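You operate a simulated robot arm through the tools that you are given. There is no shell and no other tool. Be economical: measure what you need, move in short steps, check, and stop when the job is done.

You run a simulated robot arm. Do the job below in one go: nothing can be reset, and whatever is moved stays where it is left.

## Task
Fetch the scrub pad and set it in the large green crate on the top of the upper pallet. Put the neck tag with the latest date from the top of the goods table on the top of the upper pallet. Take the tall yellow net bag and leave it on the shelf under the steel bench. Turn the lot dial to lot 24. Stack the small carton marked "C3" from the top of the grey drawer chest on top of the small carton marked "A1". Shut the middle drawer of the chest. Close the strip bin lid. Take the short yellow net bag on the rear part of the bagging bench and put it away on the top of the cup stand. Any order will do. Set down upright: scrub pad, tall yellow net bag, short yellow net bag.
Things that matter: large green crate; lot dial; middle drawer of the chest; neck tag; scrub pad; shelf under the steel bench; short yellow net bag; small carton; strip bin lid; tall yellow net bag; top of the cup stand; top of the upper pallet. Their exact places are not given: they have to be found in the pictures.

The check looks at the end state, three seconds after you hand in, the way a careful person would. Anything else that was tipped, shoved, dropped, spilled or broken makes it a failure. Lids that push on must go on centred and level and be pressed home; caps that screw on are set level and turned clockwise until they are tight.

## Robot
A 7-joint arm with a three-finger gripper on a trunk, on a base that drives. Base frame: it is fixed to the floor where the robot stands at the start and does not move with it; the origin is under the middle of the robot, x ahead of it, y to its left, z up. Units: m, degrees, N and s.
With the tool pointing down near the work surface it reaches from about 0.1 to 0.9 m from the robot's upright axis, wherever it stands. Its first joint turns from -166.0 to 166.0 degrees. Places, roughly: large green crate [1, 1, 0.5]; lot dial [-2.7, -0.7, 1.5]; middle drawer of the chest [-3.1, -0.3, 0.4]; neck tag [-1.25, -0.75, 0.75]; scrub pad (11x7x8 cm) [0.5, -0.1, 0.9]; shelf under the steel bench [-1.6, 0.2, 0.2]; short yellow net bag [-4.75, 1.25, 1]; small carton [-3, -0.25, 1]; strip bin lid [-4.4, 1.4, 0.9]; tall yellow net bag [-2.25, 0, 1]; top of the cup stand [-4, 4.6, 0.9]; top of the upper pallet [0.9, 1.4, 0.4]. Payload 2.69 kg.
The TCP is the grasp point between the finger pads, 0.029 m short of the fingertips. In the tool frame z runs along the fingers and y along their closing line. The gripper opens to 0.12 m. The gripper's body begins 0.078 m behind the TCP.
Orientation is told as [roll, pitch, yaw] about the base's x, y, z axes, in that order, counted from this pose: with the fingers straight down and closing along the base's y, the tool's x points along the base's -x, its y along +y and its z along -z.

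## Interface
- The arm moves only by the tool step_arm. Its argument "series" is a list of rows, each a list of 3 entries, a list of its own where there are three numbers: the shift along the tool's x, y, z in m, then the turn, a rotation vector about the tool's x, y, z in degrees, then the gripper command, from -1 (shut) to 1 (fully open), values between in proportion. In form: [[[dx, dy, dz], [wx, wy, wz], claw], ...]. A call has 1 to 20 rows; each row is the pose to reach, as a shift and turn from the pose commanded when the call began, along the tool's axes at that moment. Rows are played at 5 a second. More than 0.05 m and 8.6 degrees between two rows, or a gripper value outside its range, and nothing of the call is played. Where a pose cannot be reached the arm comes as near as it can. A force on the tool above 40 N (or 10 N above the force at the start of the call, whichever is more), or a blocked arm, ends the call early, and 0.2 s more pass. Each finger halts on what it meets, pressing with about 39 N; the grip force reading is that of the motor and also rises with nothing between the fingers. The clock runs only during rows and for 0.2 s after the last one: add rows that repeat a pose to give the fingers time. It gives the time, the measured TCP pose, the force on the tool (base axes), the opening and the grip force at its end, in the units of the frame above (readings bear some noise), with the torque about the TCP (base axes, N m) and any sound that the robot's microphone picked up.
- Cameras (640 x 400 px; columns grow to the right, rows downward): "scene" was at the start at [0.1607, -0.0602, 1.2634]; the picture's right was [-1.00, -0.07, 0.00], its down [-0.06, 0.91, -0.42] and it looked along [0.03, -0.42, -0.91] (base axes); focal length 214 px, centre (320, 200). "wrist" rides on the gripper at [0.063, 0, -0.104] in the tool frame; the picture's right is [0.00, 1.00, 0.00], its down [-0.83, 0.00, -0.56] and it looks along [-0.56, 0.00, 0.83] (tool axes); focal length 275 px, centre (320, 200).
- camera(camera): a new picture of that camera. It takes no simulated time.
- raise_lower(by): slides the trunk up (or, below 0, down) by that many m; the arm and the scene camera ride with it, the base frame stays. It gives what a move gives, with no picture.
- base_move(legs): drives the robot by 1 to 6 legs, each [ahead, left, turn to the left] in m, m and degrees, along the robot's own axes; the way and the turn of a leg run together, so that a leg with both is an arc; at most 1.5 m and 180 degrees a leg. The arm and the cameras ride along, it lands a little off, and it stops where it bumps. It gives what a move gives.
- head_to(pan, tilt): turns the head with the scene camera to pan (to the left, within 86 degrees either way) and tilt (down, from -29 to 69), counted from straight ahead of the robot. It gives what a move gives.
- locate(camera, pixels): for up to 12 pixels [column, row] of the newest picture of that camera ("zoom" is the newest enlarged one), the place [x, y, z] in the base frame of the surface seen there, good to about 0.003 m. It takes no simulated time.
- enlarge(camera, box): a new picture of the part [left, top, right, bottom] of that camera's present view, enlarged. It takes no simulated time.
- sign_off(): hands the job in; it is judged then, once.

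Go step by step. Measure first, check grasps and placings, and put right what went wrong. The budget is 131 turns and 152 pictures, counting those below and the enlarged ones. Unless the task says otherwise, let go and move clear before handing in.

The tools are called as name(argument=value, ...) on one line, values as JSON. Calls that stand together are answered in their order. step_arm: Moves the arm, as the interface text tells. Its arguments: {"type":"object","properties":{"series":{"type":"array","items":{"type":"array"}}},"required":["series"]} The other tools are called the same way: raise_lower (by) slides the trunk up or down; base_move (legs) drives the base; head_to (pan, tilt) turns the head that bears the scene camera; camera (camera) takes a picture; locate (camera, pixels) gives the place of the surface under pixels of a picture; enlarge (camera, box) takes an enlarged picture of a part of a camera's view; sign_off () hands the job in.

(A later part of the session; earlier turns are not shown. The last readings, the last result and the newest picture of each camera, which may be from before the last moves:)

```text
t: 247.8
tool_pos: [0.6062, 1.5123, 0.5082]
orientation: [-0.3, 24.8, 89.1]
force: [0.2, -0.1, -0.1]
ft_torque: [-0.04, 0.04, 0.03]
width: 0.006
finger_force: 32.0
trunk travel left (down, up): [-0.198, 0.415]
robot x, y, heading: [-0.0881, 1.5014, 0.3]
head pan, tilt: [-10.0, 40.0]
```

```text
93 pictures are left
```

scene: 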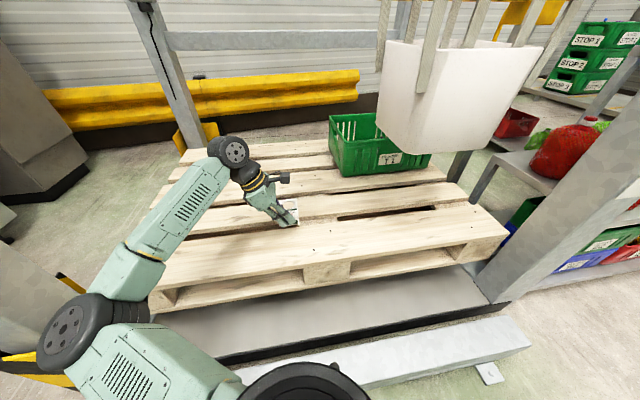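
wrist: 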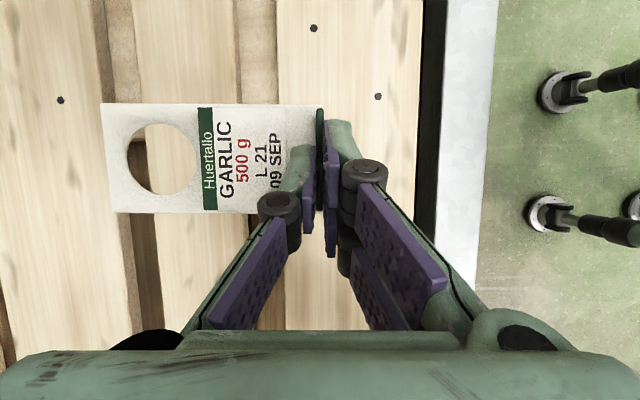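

Lowered to 0.508. I lower 5 cm more to the slats, release, and withdraw along the finger axis.

step_arm(series=[[[-0.0105, 0, 0.0227], [0, 0, 0], -1], [[-0.0169, 0, 0.0362], [0, 0, 0], -1], [[-0.0211, 0, 0.0453], [0, 0, 0], -1], [[-0.0211, 0, 0.0453], [0, 0, 0], -1], [[-0.0211, 0, 0.0453], [0, 0, 0], -0.8], [[-0.0211, 0, 0.0453], [0, 0, 0], -0.6], [[-0.0211, 0, 0.0453], [0, 0, 0], -0.6], [[-0.02, 0, 0.01], [0, 0, 0], -0.6], [[-0.02, 0, -0.035], [0, 0, 0], -0.6], [[-0.02, 0, -0.08], [0, 0, 0], -0.6]])

camera(camera="wrist")

```text
t: 250.1
tool_pos: [0.6065, 1.5654, 0.5717]
orientation: [-0.2, 24.8, 89.0]
force: [-0.3, 0.5, -0.3]
ft_torque: [-0.02, -0.01, -0.02]
width: 0.024
finger_force: 0.0
trunk travel left (down, up): [-0.198, 0.415]
robot x, y, heading: [-0.0874, 1.5042, 0.4]
head pan, tilt: [-10.0, 40.0]
```

```text
92 pictures are left
```

wrist: 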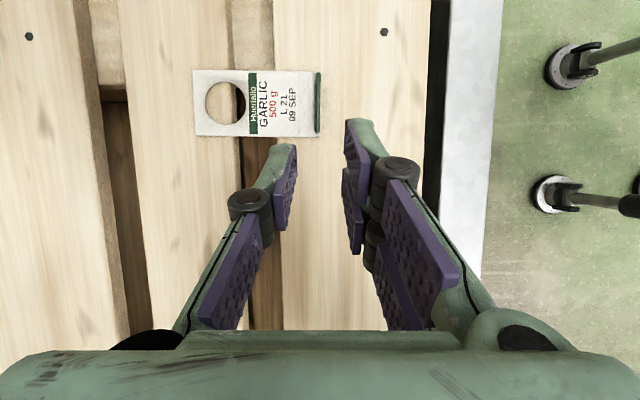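

The tag lies flat on the pallet. I raise, straighten the gripper, retract, and drive to the north side of the steel bench.

raise_lower(by=0.4)

step_arm(series=[[[0, 0.0, -0.01], [0, -5, 0], 0], [[0, 0.045, -0.03], [0, -10, 0], 0], [[0, 0.09, -0.04], [0, -15, 0], 0], [[0, 0.135, -0.05], [0, -20, 0], 0], [[0, 0.18, -0.05], [0, -25, 0], 0], [[0, 0.22, -0.05], [0, -25, 0], 0], [[0, 0.22, -0.05], [0, -25, 0], 0]])

base_move(legs=[[-0.25, 0, 0], [0, 0, 180]])

head_to(pan=20, tilt=25)

camera(camera="scene")

```text
t: 253.9
tool_pos: [0.6044, 1.5652, 0.971]
orientation: [-0.4, 24.8, 89.0]
force: [0.3, 0.3, 0.9]
ft_torque: [-0.03, 0.0, 0.01]
width: 0.0239
finger_force: 0.0
trunk travel left (down, up): [-0.598, 0.015]
robot x, y, heading: [-0.086, 1.5011, 0.2]
head pan, tilt: [-10.0, 40.0]
```

```text
t: 255.5
tool_pos: [0.3857, 1.587, 1.0117]
orientation: [-0.4, -0.3, 89.2]
force: [-0.2, 0.3, 0.1]
ft_torque: [-0.03, 0.03, -0.02]
width: 0.0597
finger_force: 0.0
trunk travel left (down, up): [-0.598, 0.015]
robot x, y, heading: [-0.0853, 1.5021, 0.2]
head pan, tilt: [-10.0, 40.0]
```

```text
t: 264.9
tool_pos: [-0.8125, 1.4217, 1.0119]
orientation: [-0.3, -0.3, -91.6]
force: [0.4, 0.3, -0.4]
ft_torque: [0.01, 0.02, -0.02]
width: 0.0602
finger_force: 0.1
trunk travel left (down, up): [-0.598, 0.015]
robot x, y, heading: [-0.3382, 1.5011, 179.5]
head pan, tilt: [-10.0, 40.0]
```

```text
t: 265.8
tool_pos: [-0.8124, 1.422, 1.0121]
orientation: [-0.3, -0.2, -91.6]
force: [-0.2, -0.4, -0.3]
ft_torque: [-0.02, -0.01, 0.01]
width: 0.0601
finger_force: 0.0
trunk travel left (down, up): [-0.598, 0.015]
robot x, y, heading: [-0.3413, 1.5017, 179.3]
head pan, tilt: [20.0, 25.0]
```

```text
91 pictures are left
```

scene: 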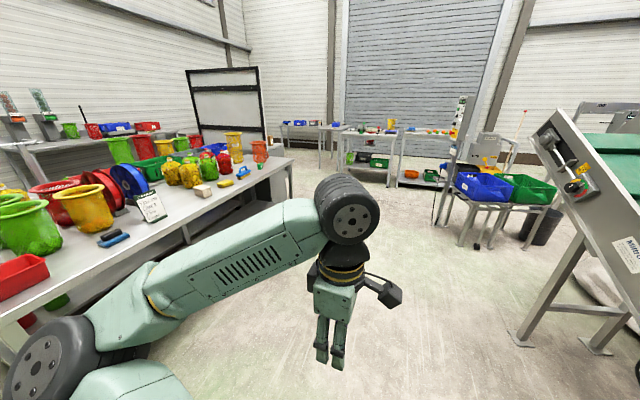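

locate(camera="scene", pixels=[[522, 342], [465, 245], [233, 145], [185, 175], [290, 165], [270, 215], [240, 172], [260, 150], [110, 238], [445, 222]])

enlarge(camera="scene", box=[0, 110, 300, 260])

```text
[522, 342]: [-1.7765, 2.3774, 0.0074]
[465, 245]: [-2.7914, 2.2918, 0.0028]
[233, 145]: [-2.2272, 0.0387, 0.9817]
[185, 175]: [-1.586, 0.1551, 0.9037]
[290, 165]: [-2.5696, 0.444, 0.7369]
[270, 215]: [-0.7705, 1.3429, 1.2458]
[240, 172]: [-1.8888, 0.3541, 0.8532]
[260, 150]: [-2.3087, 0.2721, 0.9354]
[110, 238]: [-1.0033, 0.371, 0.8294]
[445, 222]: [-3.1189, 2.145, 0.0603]
```

```text
2.13 times, centred on (150, 185) of scene
```

zoom: 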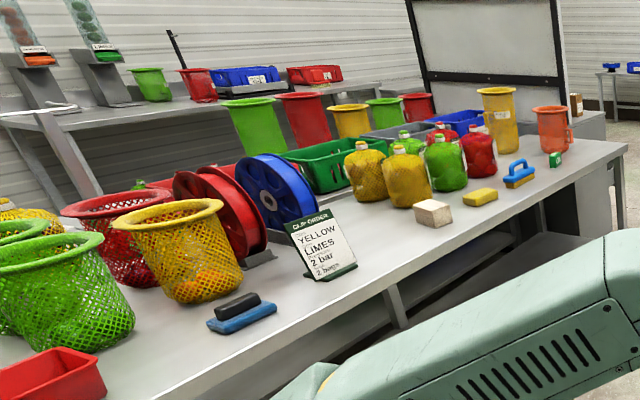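

The tall yellow bag at (233,145) is at about (-2.23,0.04). I drive alongside and turn to face the bench.

base_move(legs=[[1.5, 0, 0.7], [0.25, 0, 0], [0, 0, 90]])

head_to(pan=0, tilt=35)

camera(camera="scene")

```text
t: 278.7
tool_pos: [-2.0841, 1.0555, 1.0115]
orientation: [-0.2, -0.2, -4.3]
force: [0.0, -0.7, -0.7]
ft_torque: [0.03, -0.01, 0.0]
width: 0.0603
finger_force: 0.1
trunk travel left (down, up): [-0.598, 0.015]
robot x, y, heading: [-2.14, 1.529, -93.6]
head pan, tilt: [20.0, 25.0]
```

```text
t: 279.6
tool_pos: [-2.085, 1.0568, 1.0125]
orientation: [-0.3, -0.2, -4.4]
force: [-0.8, 0.1, 0.4]
ft_torque: [-0.02, 0.0, -0.03]
width: 0.0599
finger_force: 0.0
trunk travel left (down, up): [-0.598, 0.015]
robot x, y, heading: [-2.1399, 1.5322, -93.4]
head pan, tilt: [0.0, 35.0]
```

```text
89 pictures are left
```

scene: 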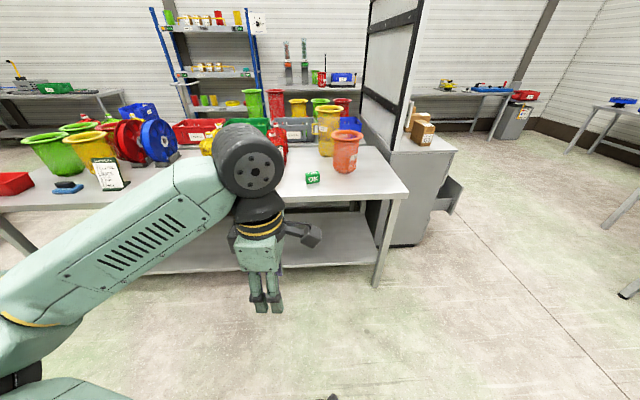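

enlarge(camera="scene", box=[270, 80, 430, 200])

locate(camera="scene", pixels=[[328, 106], [316, 108], [340, 108], [328, 150], [345, 135], [345, 165], [333, 140], [312, 178], [350, 250], [300, 245], [405, 190], [375, 285]])

```text
3.33 times, centred on (350, 140) of scene
```

zoom: 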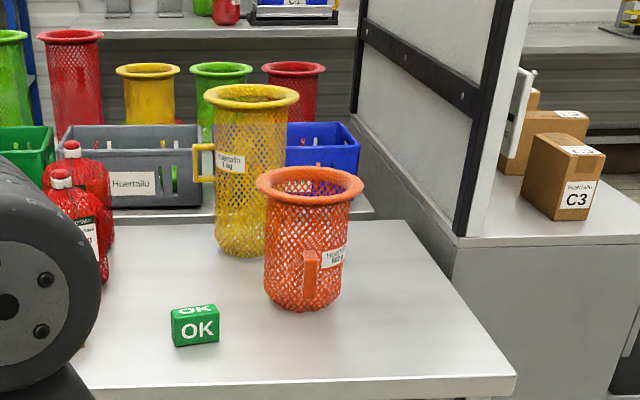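

```text
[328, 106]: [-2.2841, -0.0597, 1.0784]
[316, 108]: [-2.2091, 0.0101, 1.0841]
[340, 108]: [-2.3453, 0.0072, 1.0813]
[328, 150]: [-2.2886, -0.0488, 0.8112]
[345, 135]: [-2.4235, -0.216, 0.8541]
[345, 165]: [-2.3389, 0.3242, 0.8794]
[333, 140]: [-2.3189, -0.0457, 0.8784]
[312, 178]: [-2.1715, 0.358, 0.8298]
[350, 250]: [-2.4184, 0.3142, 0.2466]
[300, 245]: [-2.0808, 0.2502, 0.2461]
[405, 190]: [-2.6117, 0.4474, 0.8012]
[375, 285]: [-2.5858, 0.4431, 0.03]
```

The tall yellow bag has a handle loop on its east side (zoom (200,160)) and stands behind the orange bag. I rotate the gripper to close along x so I can tilt it toward the bag, then move closer.

step_arm(series=[[[0, 0, 0], [0, 0, 8], 0], [[0, 0, 0], [0, 0, 16], 0], [[0, 0, 0], [0, 0, 24], 0], [[0, 0, 0], [0, 0, 32], 0], [[0, 0, 0], [0, 0, 40], 0], [[0, 0, 0], [0, 0, 48], 0], [[0, 0, 0], [0, 0, 56], 0], [[0, 0, 0], [0, 0, 64], 0], [[0, 0, 0], [0, 0, 72], 0], [[0, 0, 0], [0, 0, 80], 0], [[0, 0, 0], [0, 0, 86], 0], [[0, 0, 0], [0, 0, 86], 0]])

step_arm(series=[[[0, 0, 0], [0, -8, 0], 0], [[0, 0, 0], [0, -16, 0], 0], [[0, 0, 0], [0, -24, 0], 0], [[0, 0, 0], [0, -32, 0], 0], [[0, 0, 0], [0, -40, 0], 0], [[0, 0, 0], [0, -45, 0], 0], [[0, 0, 0], [0, -45, 0], 0]])

camera(camera="scene")

```text
t: 282.1
tool_pos: [-2.0849, 1.0553, 1.012]
orientation: [0.2, -0.2, -90.5]
force: [0.3, 0.3, -0.2]
ft_torque: [0.03, 0.03, 0.0]
width: 0.06
finger_force: 0.0
trunk travel left (down, up): [-0.598, 0.015]
robot x, y, heading: [-2.139, 1.5337, -93.2]
head pan, tilt: [0.0, 35.0]
```

```text
t: 283.8
tool_pos: [-2.048, 1.0187, 1.0773]
orientation: [0.2, -45.3, -90.7]
force: [-0.7, -0.2, 0.4]
ft_torque: [0.01, 0.02, 0.01]
width: 0.06
finger_force: 0.0
out of reach, approached as far as the arm can: row 3, 4, 5, 6, 7
trunk travel left (down, up): [-0.598, 0.015]
robot x, y, heading: [-2.1378, 1.5326, -93.5]
head pan, tilt: [0.0, 35.0]
```

```text
87 pictures are left
```

scene: 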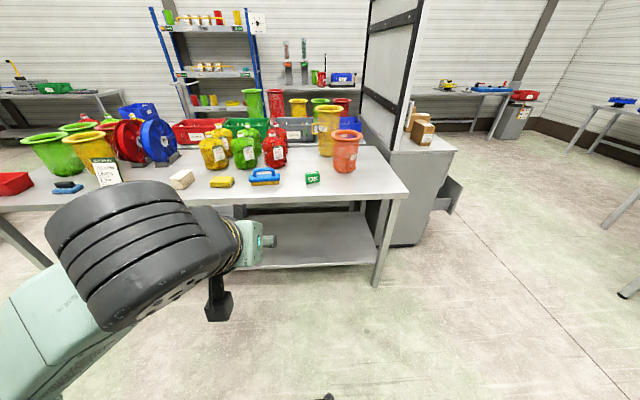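

Gripper now points outward and down 45°. I drive closer to the bench (robot y≈0.95) and look through the wrist camera.

base_move(legs=[[0.0, 0, 3.4], [0.58, 0, 0]])

camera(camera="wrist")

camera(camera="scene")

```text
t: 287.4
tool_pos: [-2.032, 0.4583, 1.0771]
orientation: [0.2, -45.1, -88.3]
force: [-0.1, -0.5, 0.2]
ft_torque: [0.0, 0.01, -0.04]
width: 0.0602
finger_force: 0.0
trunk travel left (down, up): [-0.598, 0.015]
robot x, y, heading: [-2.1467, 0.968, -91.0]
head pan, tilt: [0.0, 35.0]
```

```text
86 pictures are left
```

wrist: 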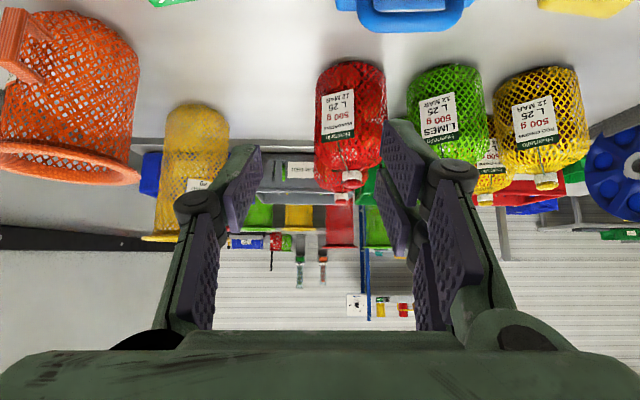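

```text
85 pictures are left
```

scene: 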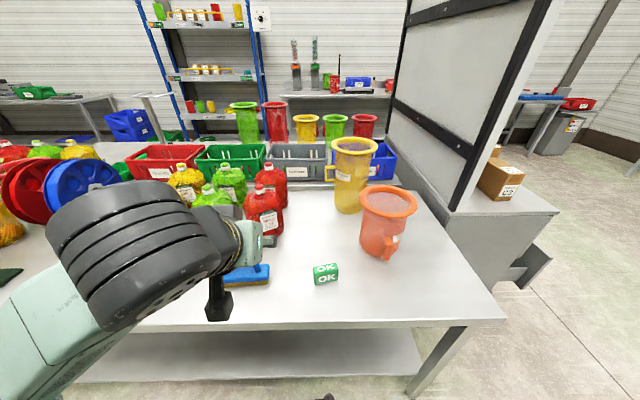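

enlarge(camera="scene", box=[280, 130, 430, 270])

locate(camera="zoom", pixels=[[184, 115], [184, 135], [202, 92], [202, 140], [210, 130], [215, 50], [310, 50], [260, 190], [237, 190], [290, 190], [440, 260], [262, 62]])

```text
2.86 times, centred on (355, 200) of scene
```

zoom: 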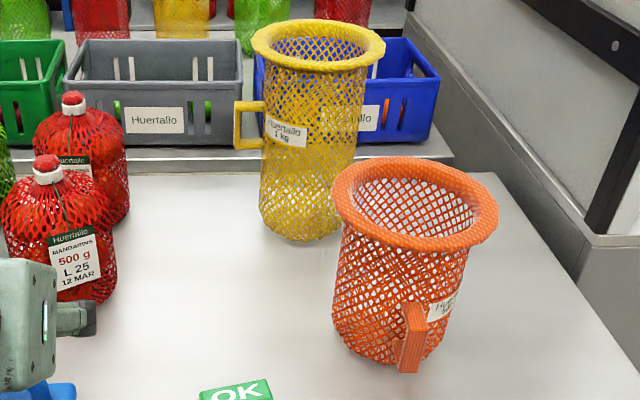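

```text
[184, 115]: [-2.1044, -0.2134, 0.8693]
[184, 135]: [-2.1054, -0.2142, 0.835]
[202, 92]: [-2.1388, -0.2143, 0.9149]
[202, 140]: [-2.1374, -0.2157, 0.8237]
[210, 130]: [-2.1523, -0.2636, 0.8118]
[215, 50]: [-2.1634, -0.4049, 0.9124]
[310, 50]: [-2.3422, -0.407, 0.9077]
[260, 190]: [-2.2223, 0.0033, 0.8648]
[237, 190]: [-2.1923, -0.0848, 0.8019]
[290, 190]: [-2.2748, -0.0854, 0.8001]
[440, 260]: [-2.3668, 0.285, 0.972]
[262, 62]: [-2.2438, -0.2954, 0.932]
```

locate(camera="zoom", pixels=[[238, 118], [238, 135], [238, 103], [248, 105], [248, 145], [256, 45], [382, 42], [320, 66], [320, 24], [288, 133], [300, 215], [415, 340]])

enlarge(camera="scene", box=[315, 130, 395, 220])

```text
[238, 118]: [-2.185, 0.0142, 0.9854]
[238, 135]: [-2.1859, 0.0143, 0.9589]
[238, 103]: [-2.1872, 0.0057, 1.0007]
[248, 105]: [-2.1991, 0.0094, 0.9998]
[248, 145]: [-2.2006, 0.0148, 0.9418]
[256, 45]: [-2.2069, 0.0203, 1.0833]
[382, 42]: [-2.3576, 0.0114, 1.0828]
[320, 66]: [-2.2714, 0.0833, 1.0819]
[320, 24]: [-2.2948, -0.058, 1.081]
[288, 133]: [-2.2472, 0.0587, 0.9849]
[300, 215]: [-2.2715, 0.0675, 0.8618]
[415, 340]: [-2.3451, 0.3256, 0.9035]
```

```text
4.44 times, centred on (355, 175) of scene
```

zoom: 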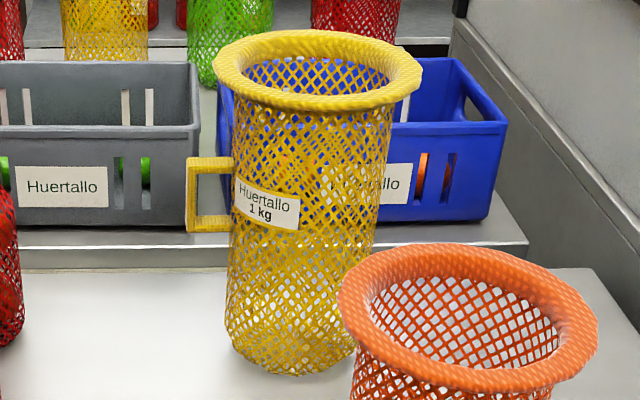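

Handle bar: x≈-2.186, y≈0.007, z 0.942–1.005, with a 3 cm gap to the body; bag bottom at 0.80. I flatten the tool to 20° below horizontal and go to a pre-grasp point in front of the bar.

step_arm(series=[[[0.01, -0.04, 0.008], [0, -5, 0], -0.42], [[0.02, -0.08, 0.016], [0, -10, 0], -0.42], [[0.03, -0.12, 0.024], [0, -15, 0], -0.42], [[0.039, -0.158, 0.032], [0, -20, 0], -0.42], [[0.02, -0.163, 0.07], [0, -25, 0], -0.42], [[-0.01, -0.163, 0.105], [0, -25, 0], -0.42], [[-0.04, -0.164, 0.14], [0, -25, 0], -0.42], [[-0.04, -0.164, 0.14], [0, -25, 0], -0.42]])

camera(camera="scene")

camera(camera="wrist")

```text
t: 289.2
tool_pos: [-2.2022, 0.2677, 1.0267]
orientation: [0.4, -70.2, -88.7]
force: [-0.1, -0.4, 0.8]
ft_torque: [0.02, 0.01, -0.01]
width: 0.0347
finger_force: 0.1
out of reach, approached as far as the arm can: row 1, 2, 3, 4, 5, 6, 7, 8
trunk travel left (down, up): [-0.598, 0.015]
robot x, y, heading: [-2.1446, 0.9691, -91.0]
head pan, tilt: [0.0, 35.0]
```

```text
82 pictures are left
```

scene: 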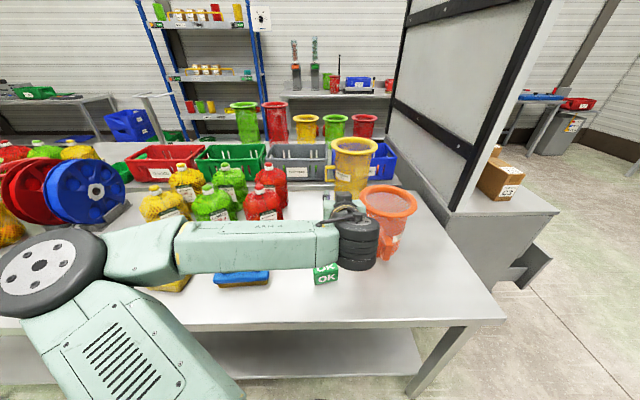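

```text
81 pictures are left
```

wrist: 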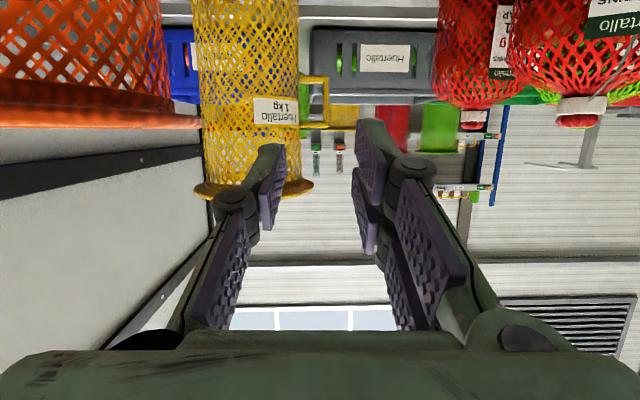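

Orientation is reached; the position limit is only about being too near. I check the wrist wheel's clearance to the orange bag and the handle bar through the wrist view.

locate(camera="scene", pixels=[[375, 245], [358, 225], [345, 210], [366, 200], [410, 200], [388, 190], [365, 265]])

locate(camera="wrist", pixels=[[325, 90], [325, 105], [312, 82], [312, 125], [325, 120], [250, 185], [275, 110], [202, 190], [168, 100]])

```text
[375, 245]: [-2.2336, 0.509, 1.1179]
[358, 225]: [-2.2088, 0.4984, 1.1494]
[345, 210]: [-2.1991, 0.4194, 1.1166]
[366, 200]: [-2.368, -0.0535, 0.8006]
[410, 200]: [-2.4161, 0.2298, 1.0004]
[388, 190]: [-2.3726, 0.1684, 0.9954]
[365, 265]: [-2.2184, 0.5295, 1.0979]
```

```text
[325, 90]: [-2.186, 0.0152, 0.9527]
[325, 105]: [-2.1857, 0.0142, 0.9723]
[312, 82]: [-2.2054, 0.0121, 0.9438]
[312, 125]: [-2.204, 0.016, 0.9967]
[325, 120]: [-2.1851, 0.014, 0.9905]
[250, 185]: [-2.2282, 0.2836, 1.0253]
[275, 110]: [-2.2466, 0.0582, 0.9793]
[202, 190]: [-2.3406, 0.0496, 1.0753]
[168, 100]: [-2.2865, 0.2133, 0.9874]
```

Clearances are fine (orange bag's east rim at x≈-2.284). Bar centre is (-2.186, 0.007, 0.972); I move to 12 cm in front and check alignment.

step_arm(series=[[[0, 0.009, 0.035], [0, 0, 0], -0.42], [[0, 0.012, 0.075], [0, 0, 0], -0.42], [[0.001, 0.012, 0.115], [0, 0, 0], -0.42], [[0.0017, 0.012, 0.148], [0, 0, 0], -0.42], [[0.0017, 0.012, 0.148], [0, 0, 0], -0.42]])

camera(camera="wrist")

locate(camera="wrist", pixels=[[320, 60], [312, 60], [328, 60], [336, 60]])

```text
t: 290.4
tool_pos: [-2.1888, 0.1291, 0.9763]
orientation: [0.4, -70.2, -88.5]
force: [-0.1, -0.1, 0.3]
ft_torque: [0.0, 0.0, 0.0]
width: 0.0348
finger_force: 0.0
trunk travel left (down, up): [-0.598, 0.015]
robot x, y, heading: [-2.1418, 0.969, -90.7]
head pan, tilt: [0.0, 35.0]
```

```text
80 pictures are left
```

wrist: 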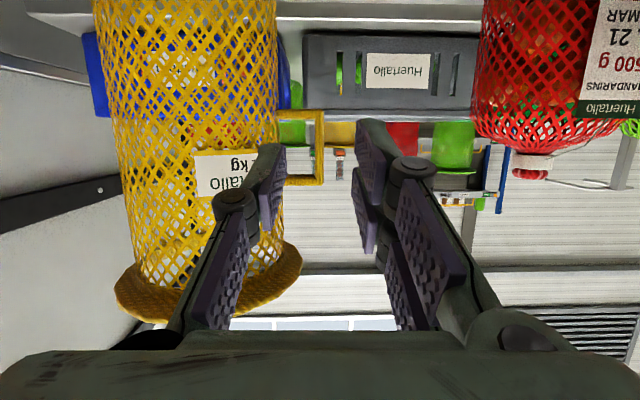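

```text
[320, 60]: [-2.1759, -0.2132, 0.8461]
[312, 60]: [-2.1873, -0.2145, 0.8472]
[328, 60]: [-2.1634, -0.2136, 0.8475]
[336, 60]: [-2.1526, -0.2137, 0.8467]
```

The bar at column 320 is centred between the fingers. I narrow the opening to 2.6 cm, advance, and close.

step_arm(series=[[[0, -0.001, 0.0], [0, 0, 0], -0.57], [[-0.013, -0.001, 0.04], [0, 0, 0], -0.57], [[-0.026, -0.001, 0.08], [0, 0, 0], -0.57], [[-0.034, -0.001, 0.105], [0, 0, 0], -0.57], [[-0.038, -0.001, 0.116], [0, 0, 0], -0.57], [[-0.038, -0.001, 0.116], [0, 0, 0], -1], [[-0.038, -0.001, 0.116], [0, 0, 0], -1], [[-0.038, -0.001, 0.116], [0, 0, 0], -1], [[-0.038, -0.001, 0.116], [0, 0, 0], -1]])

camera(camera="wrist")

```text
t: 292.4
tool_pos: [-2.1884, 0.0098, 0.9752]
orientation: [0.4, -70.3, -88.6]
force: [0.1, 0.1, 0.2]
ft_torque: [-0.03, 0.0, 0.02]
width: 0.0071
finger_force: 34.7
trunk travel left (down, up): [-0.598, 0.015]
robot x, y, heading: [-2.1456, 0.9722, -90.9]
head pan, tilt: [0.0, 35.0]
```

```text
79 pictures are left
```

wrist: 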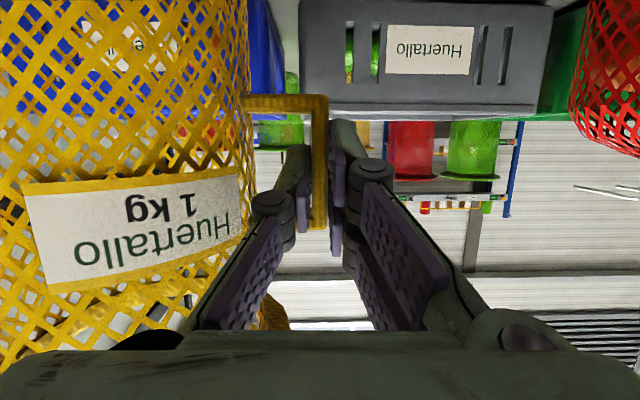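

Handle gripped (7 mm). I lift 5 cm and check.

step_arm(series=[[[-0.0188, 0, -0.0068], [0, 0, 0], -1], [[-0.047, 0, -0.0171], [0, 0, 0], -1], [[-0.047, 0, -0.0171], [0, 0, 0], -1]])

camera(camera="scene")

```text
t: 293.2
tool_pos: [-2.189, 0.0095, 1.0246]
orientation: [0.5, -70.3, -88.4]
force: [0.0, -0.3, -0.6]
ft_torque: [0.02, -0.03, -0.02]
width: 0.0071
finger_force: 35.3
trunk travel left (down, up): [-0.598, 0.015]
robot x, y, heading: [-2.1458, 0.9667, -91.1]
head pan, tilt: [0.0, 35.0]
```

```text
78 pictures are left
```

scene: 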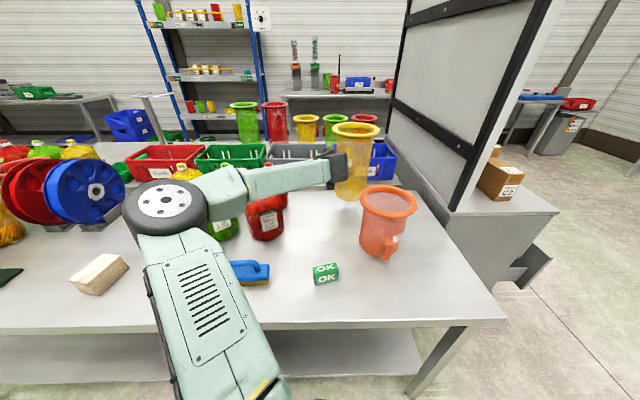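

The bag is up and upright. I raise it 0.18 more, to pass over the orange bag.

step_arm(series=[[[-0.042, 0, -0.0154], [0, 0, 0], -1], [[-0.084, 0, -0.0308], [0, 0, 0], -1], [[-0.126, 0, -0.0462], [0, 0, 0], -1], [[-0.168, 0, -0.0616], [0, 0, 0], -1], [[-0.168, 0, -0.0616], [0, 0, 0], -1]])

camera(camera="scene")

```text
t: 294.4
tool_pos: [-2.1881, 0.0104, 1.2062]
orientation: [0.4, -70.2, -88.6]
force: [-0.4, 0.2, -0.5]
ft_torque: [-0.01, -0.02, 0.02]
width: 0.007
finger_force: 35.0
trunk travel left (down, up): [-0.598, 0.015]
robot x, y, heading: [-2.1469, 0.9713, -91.0]
head pan, tilt: [0.0, 35.0]
```

```text
77 pictures are left
```

scene: 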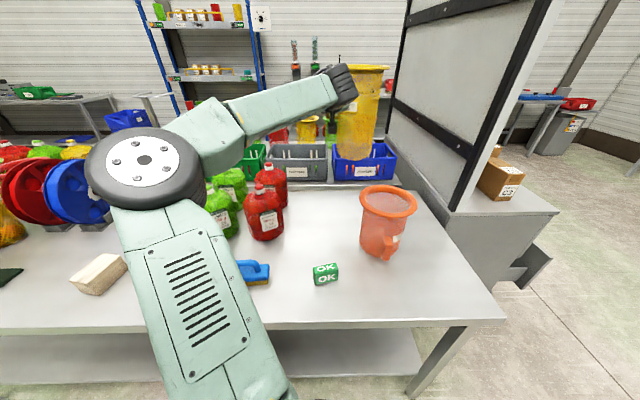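

Bag bottom is at ≈1.03, above the orange rim. I back the robot 0.7 m to bring it clear of the bench, then lower.

base_move(legs=[[-0.7, 0, 1]])

raise_lower(by=-0.4)

raise_lower(by=-0.15)

camera(camera="scene")

```text
t: 298.2
tool_pos: [-2.1673, 0.708, 1.2059]
orientation: [0.4, -70.2, -87.8]
force: [-0.7, 0.8, 0.0]
ft_torque: [0.01, -0.07, 0.01]
width: 0.007
finger_force: 35.2
trunk travel left (down, up): [-0.598, 0.015]
robot x, y, heading: [-2.138, 1.665, -90.1]
head pan, tilt: [0.0, 35.0]
```

```text
t: 302.1
tool_pos: [-2.1669, 0.7077, 0.8048]
orientation: [0.4, -70.1, -87.8]
force: [0.0, -0.1, -0.1]
ft_torque: [-0.01, -0.04, 0.01]
width: 0.0068
finger_force: 35.1
trunk travel left (down, up): [-0.198, 0.415]
robot x, y, heading: [-2.1424, 1.6652, -90.3]
head pan, tilt: [0.0, 35.0]
```

```text
t: 304.0
tool_pos: [-2.1699, 0.7112, 0.6944]
orientation: [1.1, -70.9, -88.6]
force: [0.1, 0.8, 0.5]
ft_torque: [0.04, -0.03, 0.03]
width: 0.0071
finger_force: 34.9
trunk travel left (down, up): [-0.079, 0.535]
robot x, y, heading: [-2.1357, 1.6688, -90.5]
head pan, tilt: [0.0, 35.0]
stopped: the arm was blocked; the commanded pose is now the measured one
```

```text
76 pictures are left
```

scene: 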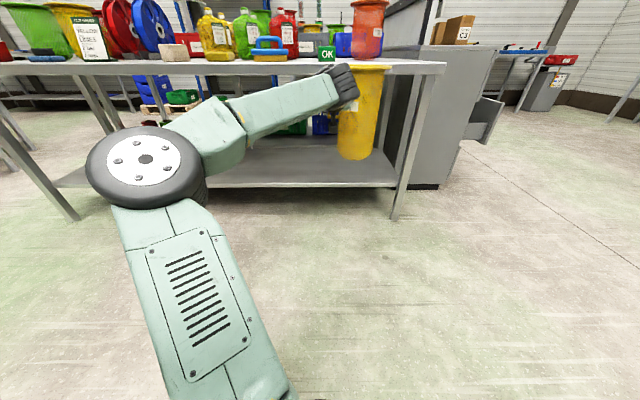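

The trunk's practical low limit is here (upper arm meets the base). I raise 3 cm and lower the rest with the arm.

raise_lower(by=0.03)

step_arm(series=[[[0.042, 0, 0.0154], [0, 0, 0], -1], [[0.084, 0, 0.0308], [0, 0, 0], -1], [[0.126, 0, 0.0462], [0, 0, 0], -1], [[0.168, 0, 0.0616], [0, 0, 0], -1], [[0.21, 0, 0.077], [0, 0, 0], -1], [[0.235, 0, 0.0855], [0, 0, 0], -1], [[0.235, 0, 0.0855], [0, 0, 0], -1]])

camera(camera="scene")

```text
t: 304.8
tool_pos: [-2.1715, 0.7084, 0.7161]
orientation: [0.9, -70.4, -88.6]
force: [-1.5, -0.4, -0.2]
ft_torque: [-0.02, -0.07, -0.04]
width: 0.007
finger_force: 35.5
trunk travel left (down, up): [-0.109, 0.505]
robot x, y, heading: [-2.1388, 1.666, -90.5]
head pan, tilt: [0.0, 35.0]
```

```text
t: 306.4
tool_pos: [-2.1705, 0.7067, 0.4683]
orientation: [0.9, -70.4, -88.6]
force: [0.7, -0.2, 0.1]
ft_torque: [0.01, -0.04, -0.03]
width: 0.0071
finger_force: 34.7
trunk travel left (down, up): [-0.109, 0.505]
robot x, y, heading: [-2.1367, 1.6668, -89.9]
head pan, tilt: [0.0, 35.0]
```

```text
75 pictures are left
```

scene: 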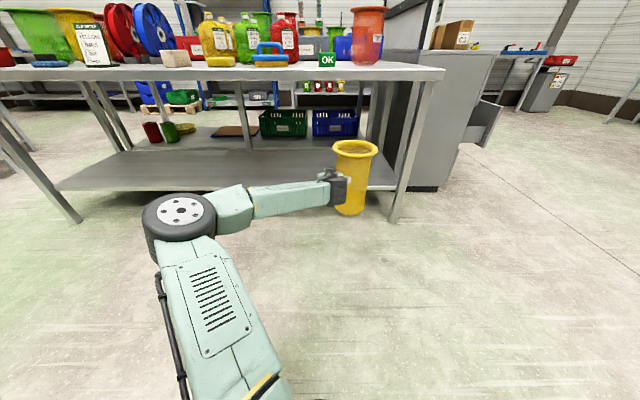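

The shelf is empty there, bag bottom ≈0.293 above shelf level 0.246. I drive forward 0.42 to bring it over the shelf.

base_move(legs=[[0.42, 0, 0]])

camera(camera="scene")

camera(camera="wrist")

```text
t: 309.1
tool_pos: [-2.1778, 0.2676, 0.4698]
orientation: [1.0, -70.3, -88.9]
force: [1.2, -0.2, 0.3]
ft_torque: [0.02, -0.02, 0.02]
width: 0.0068
finger_force: 34.7
trunk travel left (down, up): [-0.109, 0.505]
robot x, y, heading: [-2.1401, 1.2229, -90.7]
head pan, tilt: [0.0, 35.0]
```

```text
74 pictures are left
```

scene: 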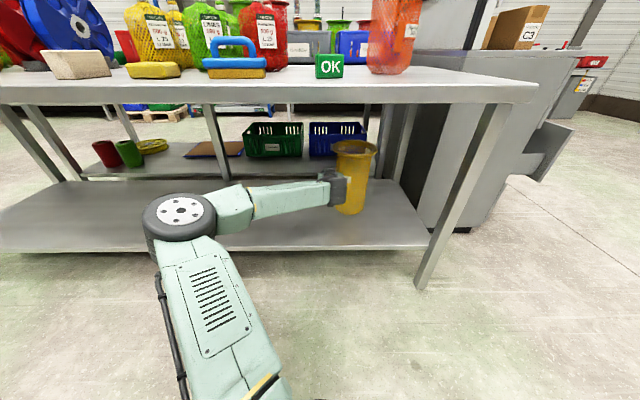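

```text
73 pictures are left
```

wrist: 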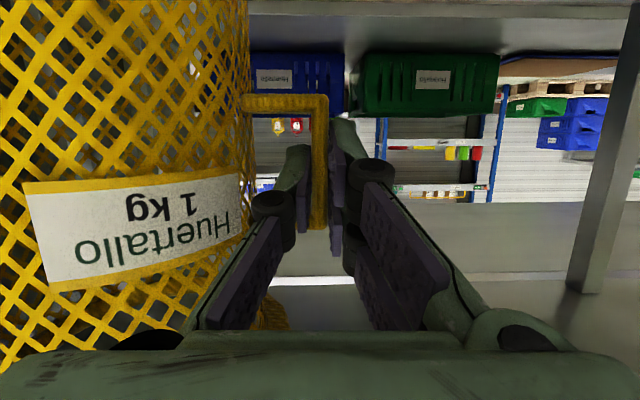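

The bag is over the shelf. I lower ~4.6 cm to contact, open, and withdraw straight back.

step_arm(series=[[[0.024, 0, 0.0087], [0, 0, 0], -1], [[0.037, 0, 0.0135], [0, 0, 0], -1], [[0.0425, 0, 0.0155], [0, 0, 0], -1], [[0.044, 0, 0.016], [0, 0, 0], -1], [[0.044, 0, 0.016], [0, 0, 0], -1]])

camera(camera="scene")

enlarge(camera="scene", box=[290, 120, 430, 240])

```text
t: 310.2
tool_pos: [-2.1767, 0.2674, 0.4218]
orientation: [1.0, -70.3, -88.9]
force: [-0.7, 0.4, -0.9]
ft_torque: [0.04, 0.0, 0.0]
width: 0.0071
finger_force: 35.0
trunk travel left (down, up): [-0.109, 0.505]
robot x, y, heading: [-2.1419, 1.225, -90.5]
head pan, tilt: [0.0, 35.0]
```

```text
72 pictures are left
```

scene: 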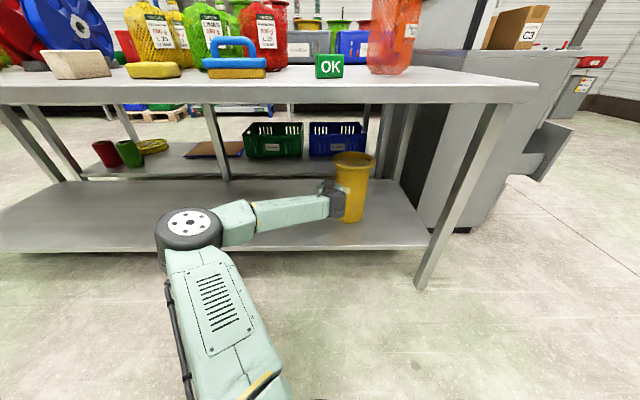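

```text
3.33 times, centred on (360, 180) of scene
```

zoom: 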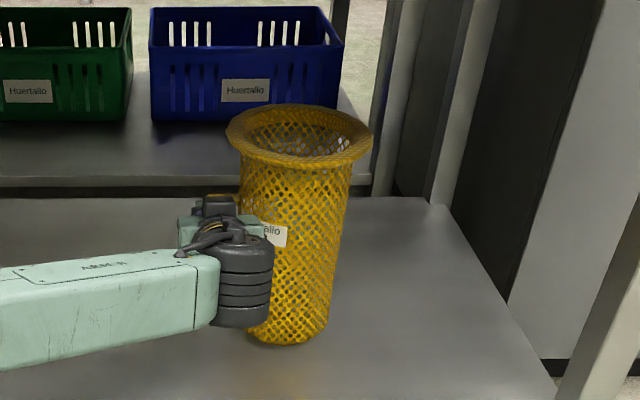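

Almost touching; I lower 4 mm more and release, then back out.

step_arm(series=[[[0.0019, 0, 0.0007], [0, 0, 0], -1], [[0.0038, 0, 0.0014], [0, 0, 0], -1], [[0.0038, 0, 0.0014], [0, 0, 0], -1]])

step_arm(series=[[[0, 0, 0], [0, 0, 0], -0.85], [[0, 0, 0], [0, 0, 0], -0.6], [[0, 0, 0], [0, 0, 0], -0.6], [[0, 0, 0], [0, 0, 0], -0.6], [[0.01, 0, -0.028], [0, 0, 0], -0.6], [[0.024, 0, -0.066], [0, 0, 0], -0.6], [[0.036, 0, -0.1], [0, 0, 0], -0.6], [[0.036, 0, -0.1], [0, 0, 0], -0.6]])

enlarge(camera="scene", box=[290, 120, 430, 240])

```text
t: 311.1
tool_pos: [-2.1778, 0.2688, 0.4194]
orientation: [0.9, -70.4, -88.8]
force: [0.5, -0.4, 3.4]
ft_torque: [0.02, 0.15, 0.02]
width: 0.0071
finger_force: 35.0
trunk travel left (down, up): [-0.109, 0.505]
robot x, y, heading: [-2.1411, 1.2242, -90.6]
head pan, tilt: [0.0, 35.0]
```

```text
t: 312.9
tool_pos: [-2.181, 0.3751, 0.4162]
orientation: [0.9, -70.4, -88.8]
force: [0.1, -0.2, -0.3]
ft_torque: [0.0, 0.0, 0.02]
width: 0.0242
finger_force: 0.1
trunk travel left (down, up): [-0.109, 0.505]
robot x, y, heading: [-2.1394, 1.2278, -90.6]
head pan, tilt: [0.0, 35.0]
```

```text
3.33 times, centred on (360, 180) of scene
```

zoom: 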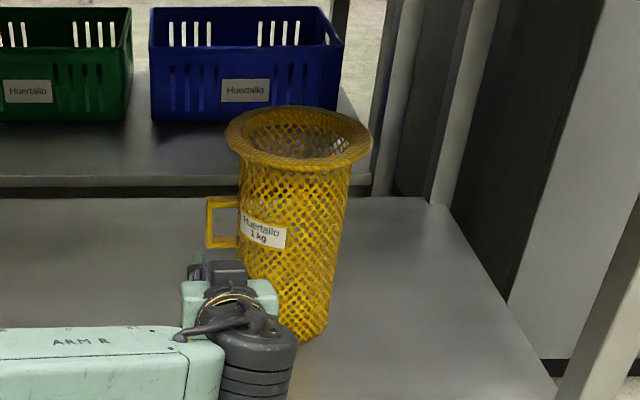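

Bag stands upright on the shelf. I back out, raise the trunk, and turn the gripper down again.

base_move(legs=[[-0.5, 0, 0.6]])

raise_lower(by=0.4)

step_arm(series=[[[-0.0055, 0, -0.0286], [0, 7, 0], 0], [[-0.011, 0, -0.0572], [0, 14, 0], 0], [[-0.0165, 0, -0.0858], [0, 21, 0], 0], [[-0.022, 0, -0.1144], [0, 28, 0], 0], [[-0.0275, 0, -0.143], [0, 35, 0], 0], [[-0.033, 0, -0.1716], [0, 42, 0], 0], [[-0.0385, 0, -0.2002], [0, 49, 0], 0], [[-0.044, 0, -0.2288], [0, 56, 0], 0], [[-0.0495, 0, -0.2574], [0, 63, 0], 0], [[-0.055, 0, -0.286], [0, 70, 0], 0], [[-0.055, 0, -0.286], [0, 70, 0], 0]])

head_to(pan=-35, tilt=20)

camera(camera="scene")

```text
t: 315.8
tool_pos: [-2.1655, 0.866, 0.4148]
orientation: [1.0, -70.4, -87.8]
force: [0.8, -0.1, 1.0]
ft_torque: [0.02, 0.04, -0.01]
width: 0.0238
finger_force: 0.1
trunk travel left (down, up): [-0.109, 0.505]
robot x, y, heading: [-2.1409, 1.7176, -89.5]
head pan, tilt: [0.0, 35.0]
```

```text
t: 319.6
tool_pos: [-2.1652, 0.8658, 0.8162]
orientation: [0.9, -70.4, -87.8]
force: [-0.1, 0.0, -0.1]
ft_torque: [-0.02, -0.01, 0.0]
width: 0.0237
finger_force: 0.1
trunk travel left (down, up): [-0.509, 0.105]
robot x, y, heading: [-2.1398, 1.7218, -89.6]
head pan, tilt: [0.0, 35.0]
```

```text
t: 322.0
tool_pos: [-2.1806, 1.1161, 0.9634]
orientation: [0.3, -0.3, -87.0]
force: [-0.4, 0.1, 0.0]
ft_torque: [-0.02, 0.01, -0.01]
width: 0.0601
finger_force: 0.1
trunk travel left (down, up): [-0.509, 0.105]
robot x, y, heading: [-2.1361, 1.7212, -89.5]
head pan, tilt: [0.0, 35.0]
```

```text
t: 323.0
tool_pos: [-2.1802, 1.1162, 0.9626]
orientation: [0.4, -0.4, -87.0]
force: [0.3, -0.5, 0.0]
ft_torque: [0.02, 0.0, 0.02]
width: 0.0601
finger_force: 0.1
trunk travel left (down, up): [-0.509, 0.105]
robot x, y, heading: [-2.1402, 1.7175, -89.4]
head pan, tilt: [-35.0, 20.0]
```

```text
69 pictures are left
```

scene: 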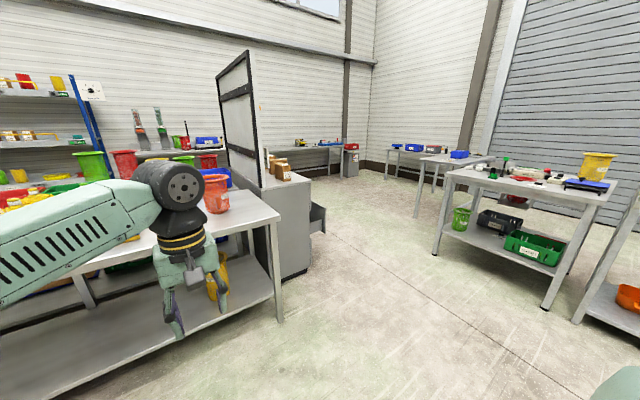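

locate(camera="scene", pixels=[[435, 252], [545, 307], [322, 230], [418, 217], [300, 270], [285, 170], [320, 290], [315, 205], [575, 320], [350, 175]])

enlarge(camera="scene", box=[400, 130, 640, 320])

```text
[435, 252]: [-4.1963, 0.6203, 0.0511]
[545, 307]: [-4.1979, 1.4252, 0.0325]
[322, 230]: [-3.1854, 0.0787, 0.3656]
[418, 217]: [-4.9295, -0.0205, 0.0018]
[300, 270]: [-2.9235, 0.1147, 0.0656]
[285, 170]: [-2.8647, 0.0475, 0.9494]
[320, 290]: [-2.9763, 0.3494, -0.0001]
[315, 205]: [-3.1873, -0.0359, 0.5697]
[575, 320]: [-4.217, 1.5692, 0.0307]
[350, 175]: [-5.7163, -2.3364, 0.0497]
```

```text
2.11 times, centred on (520, 225) of scene
```

zoom: 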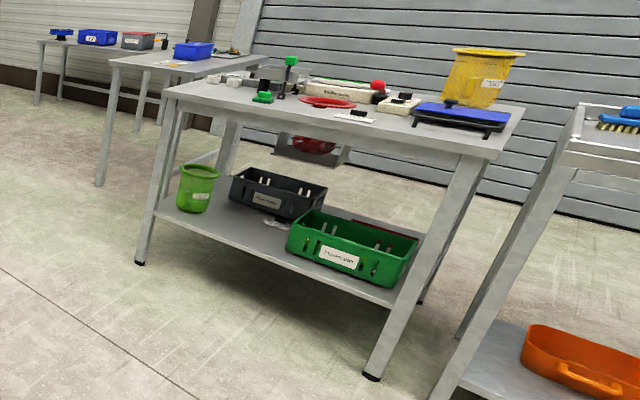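

The chest (drawers facing west) and the bagging bench (x -4.2, y 0.62–1.43) are clear now. I drive to the west of the chest and face it.

base_move(legs=[[0.2, 0, -0.5], [0, -1.5, 0], [0, -0.1, 0], [1.5, 0, 0], [0.25, 0, 0], [0, 0, 90]])

head_to(pan=0, tilt=20)

camera(camera="scene")

```text
t: 349.1
tool_pos: [-3.0842, -0.2911, 0.964]
orientation: [0.3, -0.5, 2.9]
force: [0.6, 0.1, 0.7]
ft_torque: [-0.02, -0.04, 0.04]
width: 0.0602
finger_force: 0.0
trunk travel left (down, up): [-0.509, 0.105]
robot x, y, heading: [-3.6915, -0.2475, 0.3]
head pan, tilt: [-35.0, 20.0]
```

```text
t: 350.2
tool_pos: [-3.083, -0.2909, 0.9635]
orientation: [0.3, -0.4, 2.8]
force: [0.1, 0.4, 1.0]
ft_torque: [0.01, -0.04, 0.03]
width: 0.0601
finger_force: 0.1
trunk travel left (down, up): [-0.509, 0.105]
robot x, y, heading: [-3.69, -0.2497, 0.1]
head pan, tilt: [0.0, 20.0]
```

```text
67 pictures are left
```

scene: 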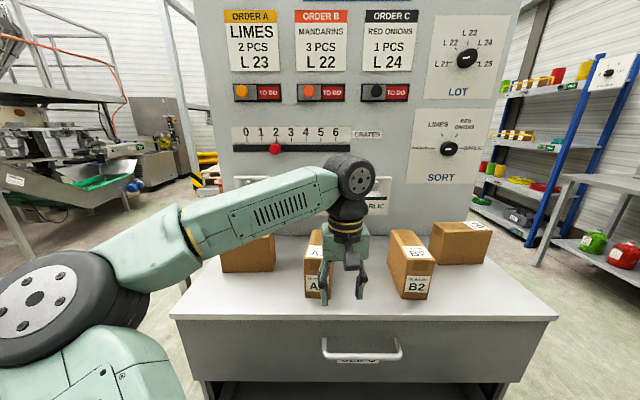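

The lot dial (465,58) and cartons are in view. I pull the hand back and look down at the cartons.

step_arm(series=[[[0.04, 0, -0.02], [0, 0, 0], 0], [[0.08, 0, -0.04], [0, 0, 0], 0], [[0.12, 0, -0.06], [0, 0, 0], 0], [[0.14, 0, -0.06], [0, 0, 0], 0], [[0.14, 0, -0.06], [0, 0, 0], 0]])

head_to(pan=-10, tilt=35)

camera(camera="scene")

camera(camera="wrist")

```text
t: 351.4
tool_pos: [-3.2231, -0.2971, 1.0219]
orientation: [0.3, -0.3, 2.9]
force: [0.6, 0.2, 0.8]
ft_torque: [0.02, 0.0, 0.04]
width: 0.0601
finger_force: 0.1
trunk travel left (down, up): [-0.509, 0.105]
robot x, y, heading: [-3.6873, -0.2508, 0.3]
head pan, tilt: [0.0, 20.0]
```

```text
t: 352.1
tool_pos: [-3.2235, -0.2975, 1.0222]
orientation: [0.3, -0.4, 3.0]
force: [-0.4, -0.4, 0.2]
ft_torque: [0.04, -0.01, -0.01]
width: 0.0601
finger_force: 0.1
trunk travel left (down, up): [-0.509, 0.105]
robot x, y, heading: [-3.6907, -0.2452, 0.5]
head pan, tilt: [-10.0, 35.0]
```

```text
66 pictures are left
```

scene: 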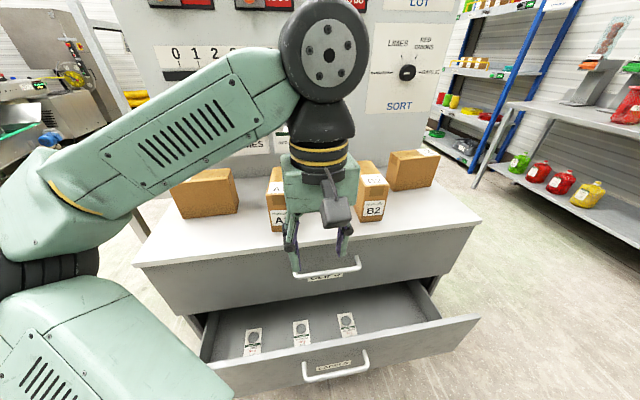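

```text
65 pictures are left
```

wrist: 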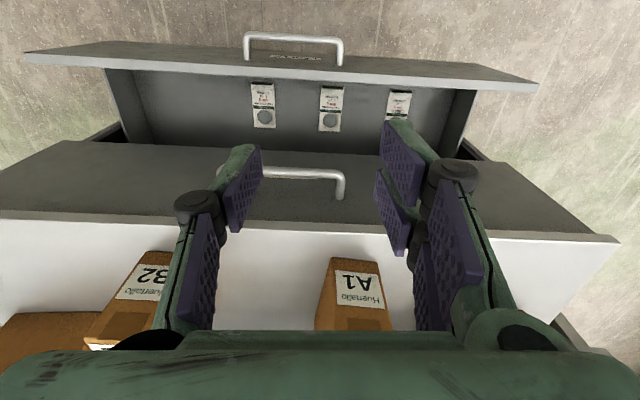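

The left carton (205,190) is the one whose north face showed "C3" earlier. I measure it and A1.

enlarge(camera="scene", box=[160, 140, 320, 240])

locate(camera="zoom", pixels=[[160, 150], [300, 115], [60, 130], [285, 130], [250, 150], [100, 250], [300, 250], [160, 145], [450, 130], [455, 250], [430, 160], [430, 120]])

```text
4.00 times, centred on (240, 190) of scene
```

zoom: 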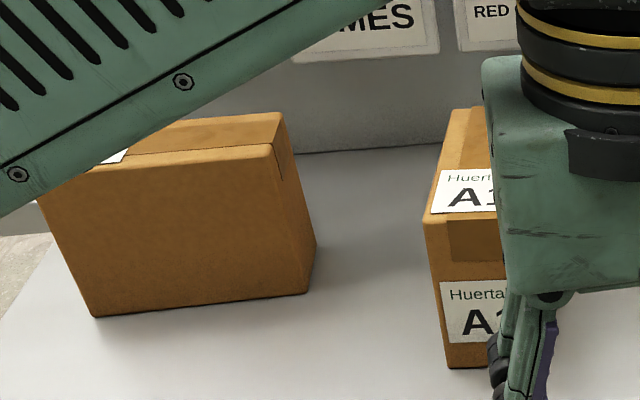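

```text
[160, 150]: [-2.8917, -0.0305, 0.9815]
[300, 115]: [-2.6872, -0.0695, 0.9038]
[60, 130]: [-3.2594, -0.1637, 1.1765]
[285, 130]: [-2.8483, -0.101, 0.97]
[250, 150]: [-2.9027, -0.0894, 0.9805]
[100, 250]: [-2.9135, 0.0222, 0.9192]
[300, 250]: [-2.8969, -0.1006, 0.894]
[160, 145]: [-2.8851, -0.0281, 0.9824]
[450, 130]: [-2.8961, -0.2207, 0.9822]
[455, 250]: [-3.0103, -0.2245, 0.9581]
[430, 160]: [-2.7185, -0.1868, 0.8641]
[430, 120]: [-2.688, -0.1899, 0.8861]
```

I raise the trunk, turn the gripper to close along x, and hover over A1 for a wrist view toward C3.

raise_lower(by=0.1)

step_arm(series=[[[-0.02, 0, 0], [0, 0, -8], 0.6], [[-0.05, 0, 0], [0, 0, -16], 1], [[-0.08, 0, 0], [0, 0, -24], 1], [[-0.11, 0, 0], [0, 0, -32], 1], [[-0.14, 0, 0], [0, 0, -40], 1], [[-0.17, 0, 0], [0, 0, -48], 1], [[-0.2, 0, 0], [0, 0, -56], 1], [[-0.23, 0, 0], [0, 0, -64], 1], [[-0.26, 0, 0], [0, 0, -72], 1], [[-0.29, 0, 0], [0, 0, -80], 1], [[-0.33, 0, 0], [0, 0, -87], 1], [[-0.33, 0, 0], [0, 0, -87], 1]])

camera(camera="wrist")

camera(camera="scene")

```text
t: 353.5
tool_pos: [-3.2226, -0.2964, 1.1217]
orientation: [0.3, -0.4, 2.9]
force: [0.6, -1.0, -1.1]
ft_torque: [0.03, 0.03, 0.0]
width: 0.0601
finger_force: 0.1
trunk travel left (down, up): [-0.609, 0.005]
robot x, y, heading: [-3.6868, -0.2502, 0.0]
head pan, tilt: [-10.0, 35.0]
```

```text
t: 356.1
tool_pos: [-2.8923, -0.2817, 1.1267]
orientation: [-0.4, -0.4, 90.0]
force: [-0.6, -0.3, -0.1]
ft_torque: [0.0, 0.01, -0.01]
width: 0.1203
finger_force: 0.1
trunk travel left (down, up): [-0.609, 0.005]
robot x, y, heading: [-3.6906, -0.2506, 0.3]
head pan, tilt: [-10.0, 35.0]
```

```text
63 pictures are left
```

wrist: 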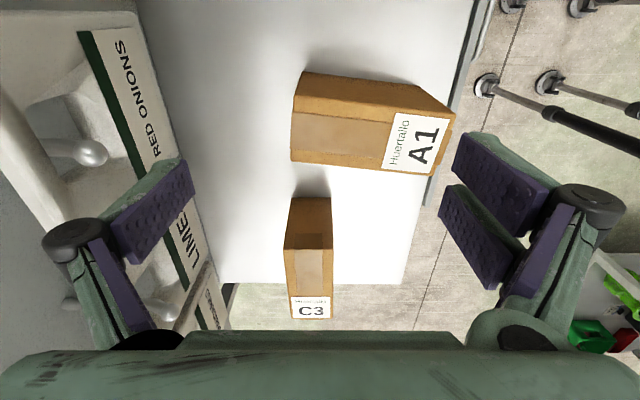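

```text
62 pictures are left
```

scene: 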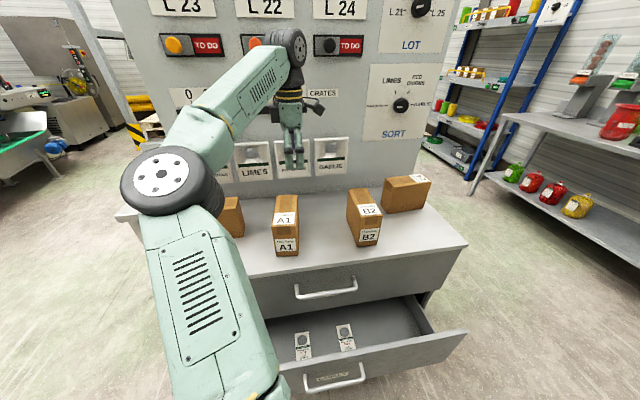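

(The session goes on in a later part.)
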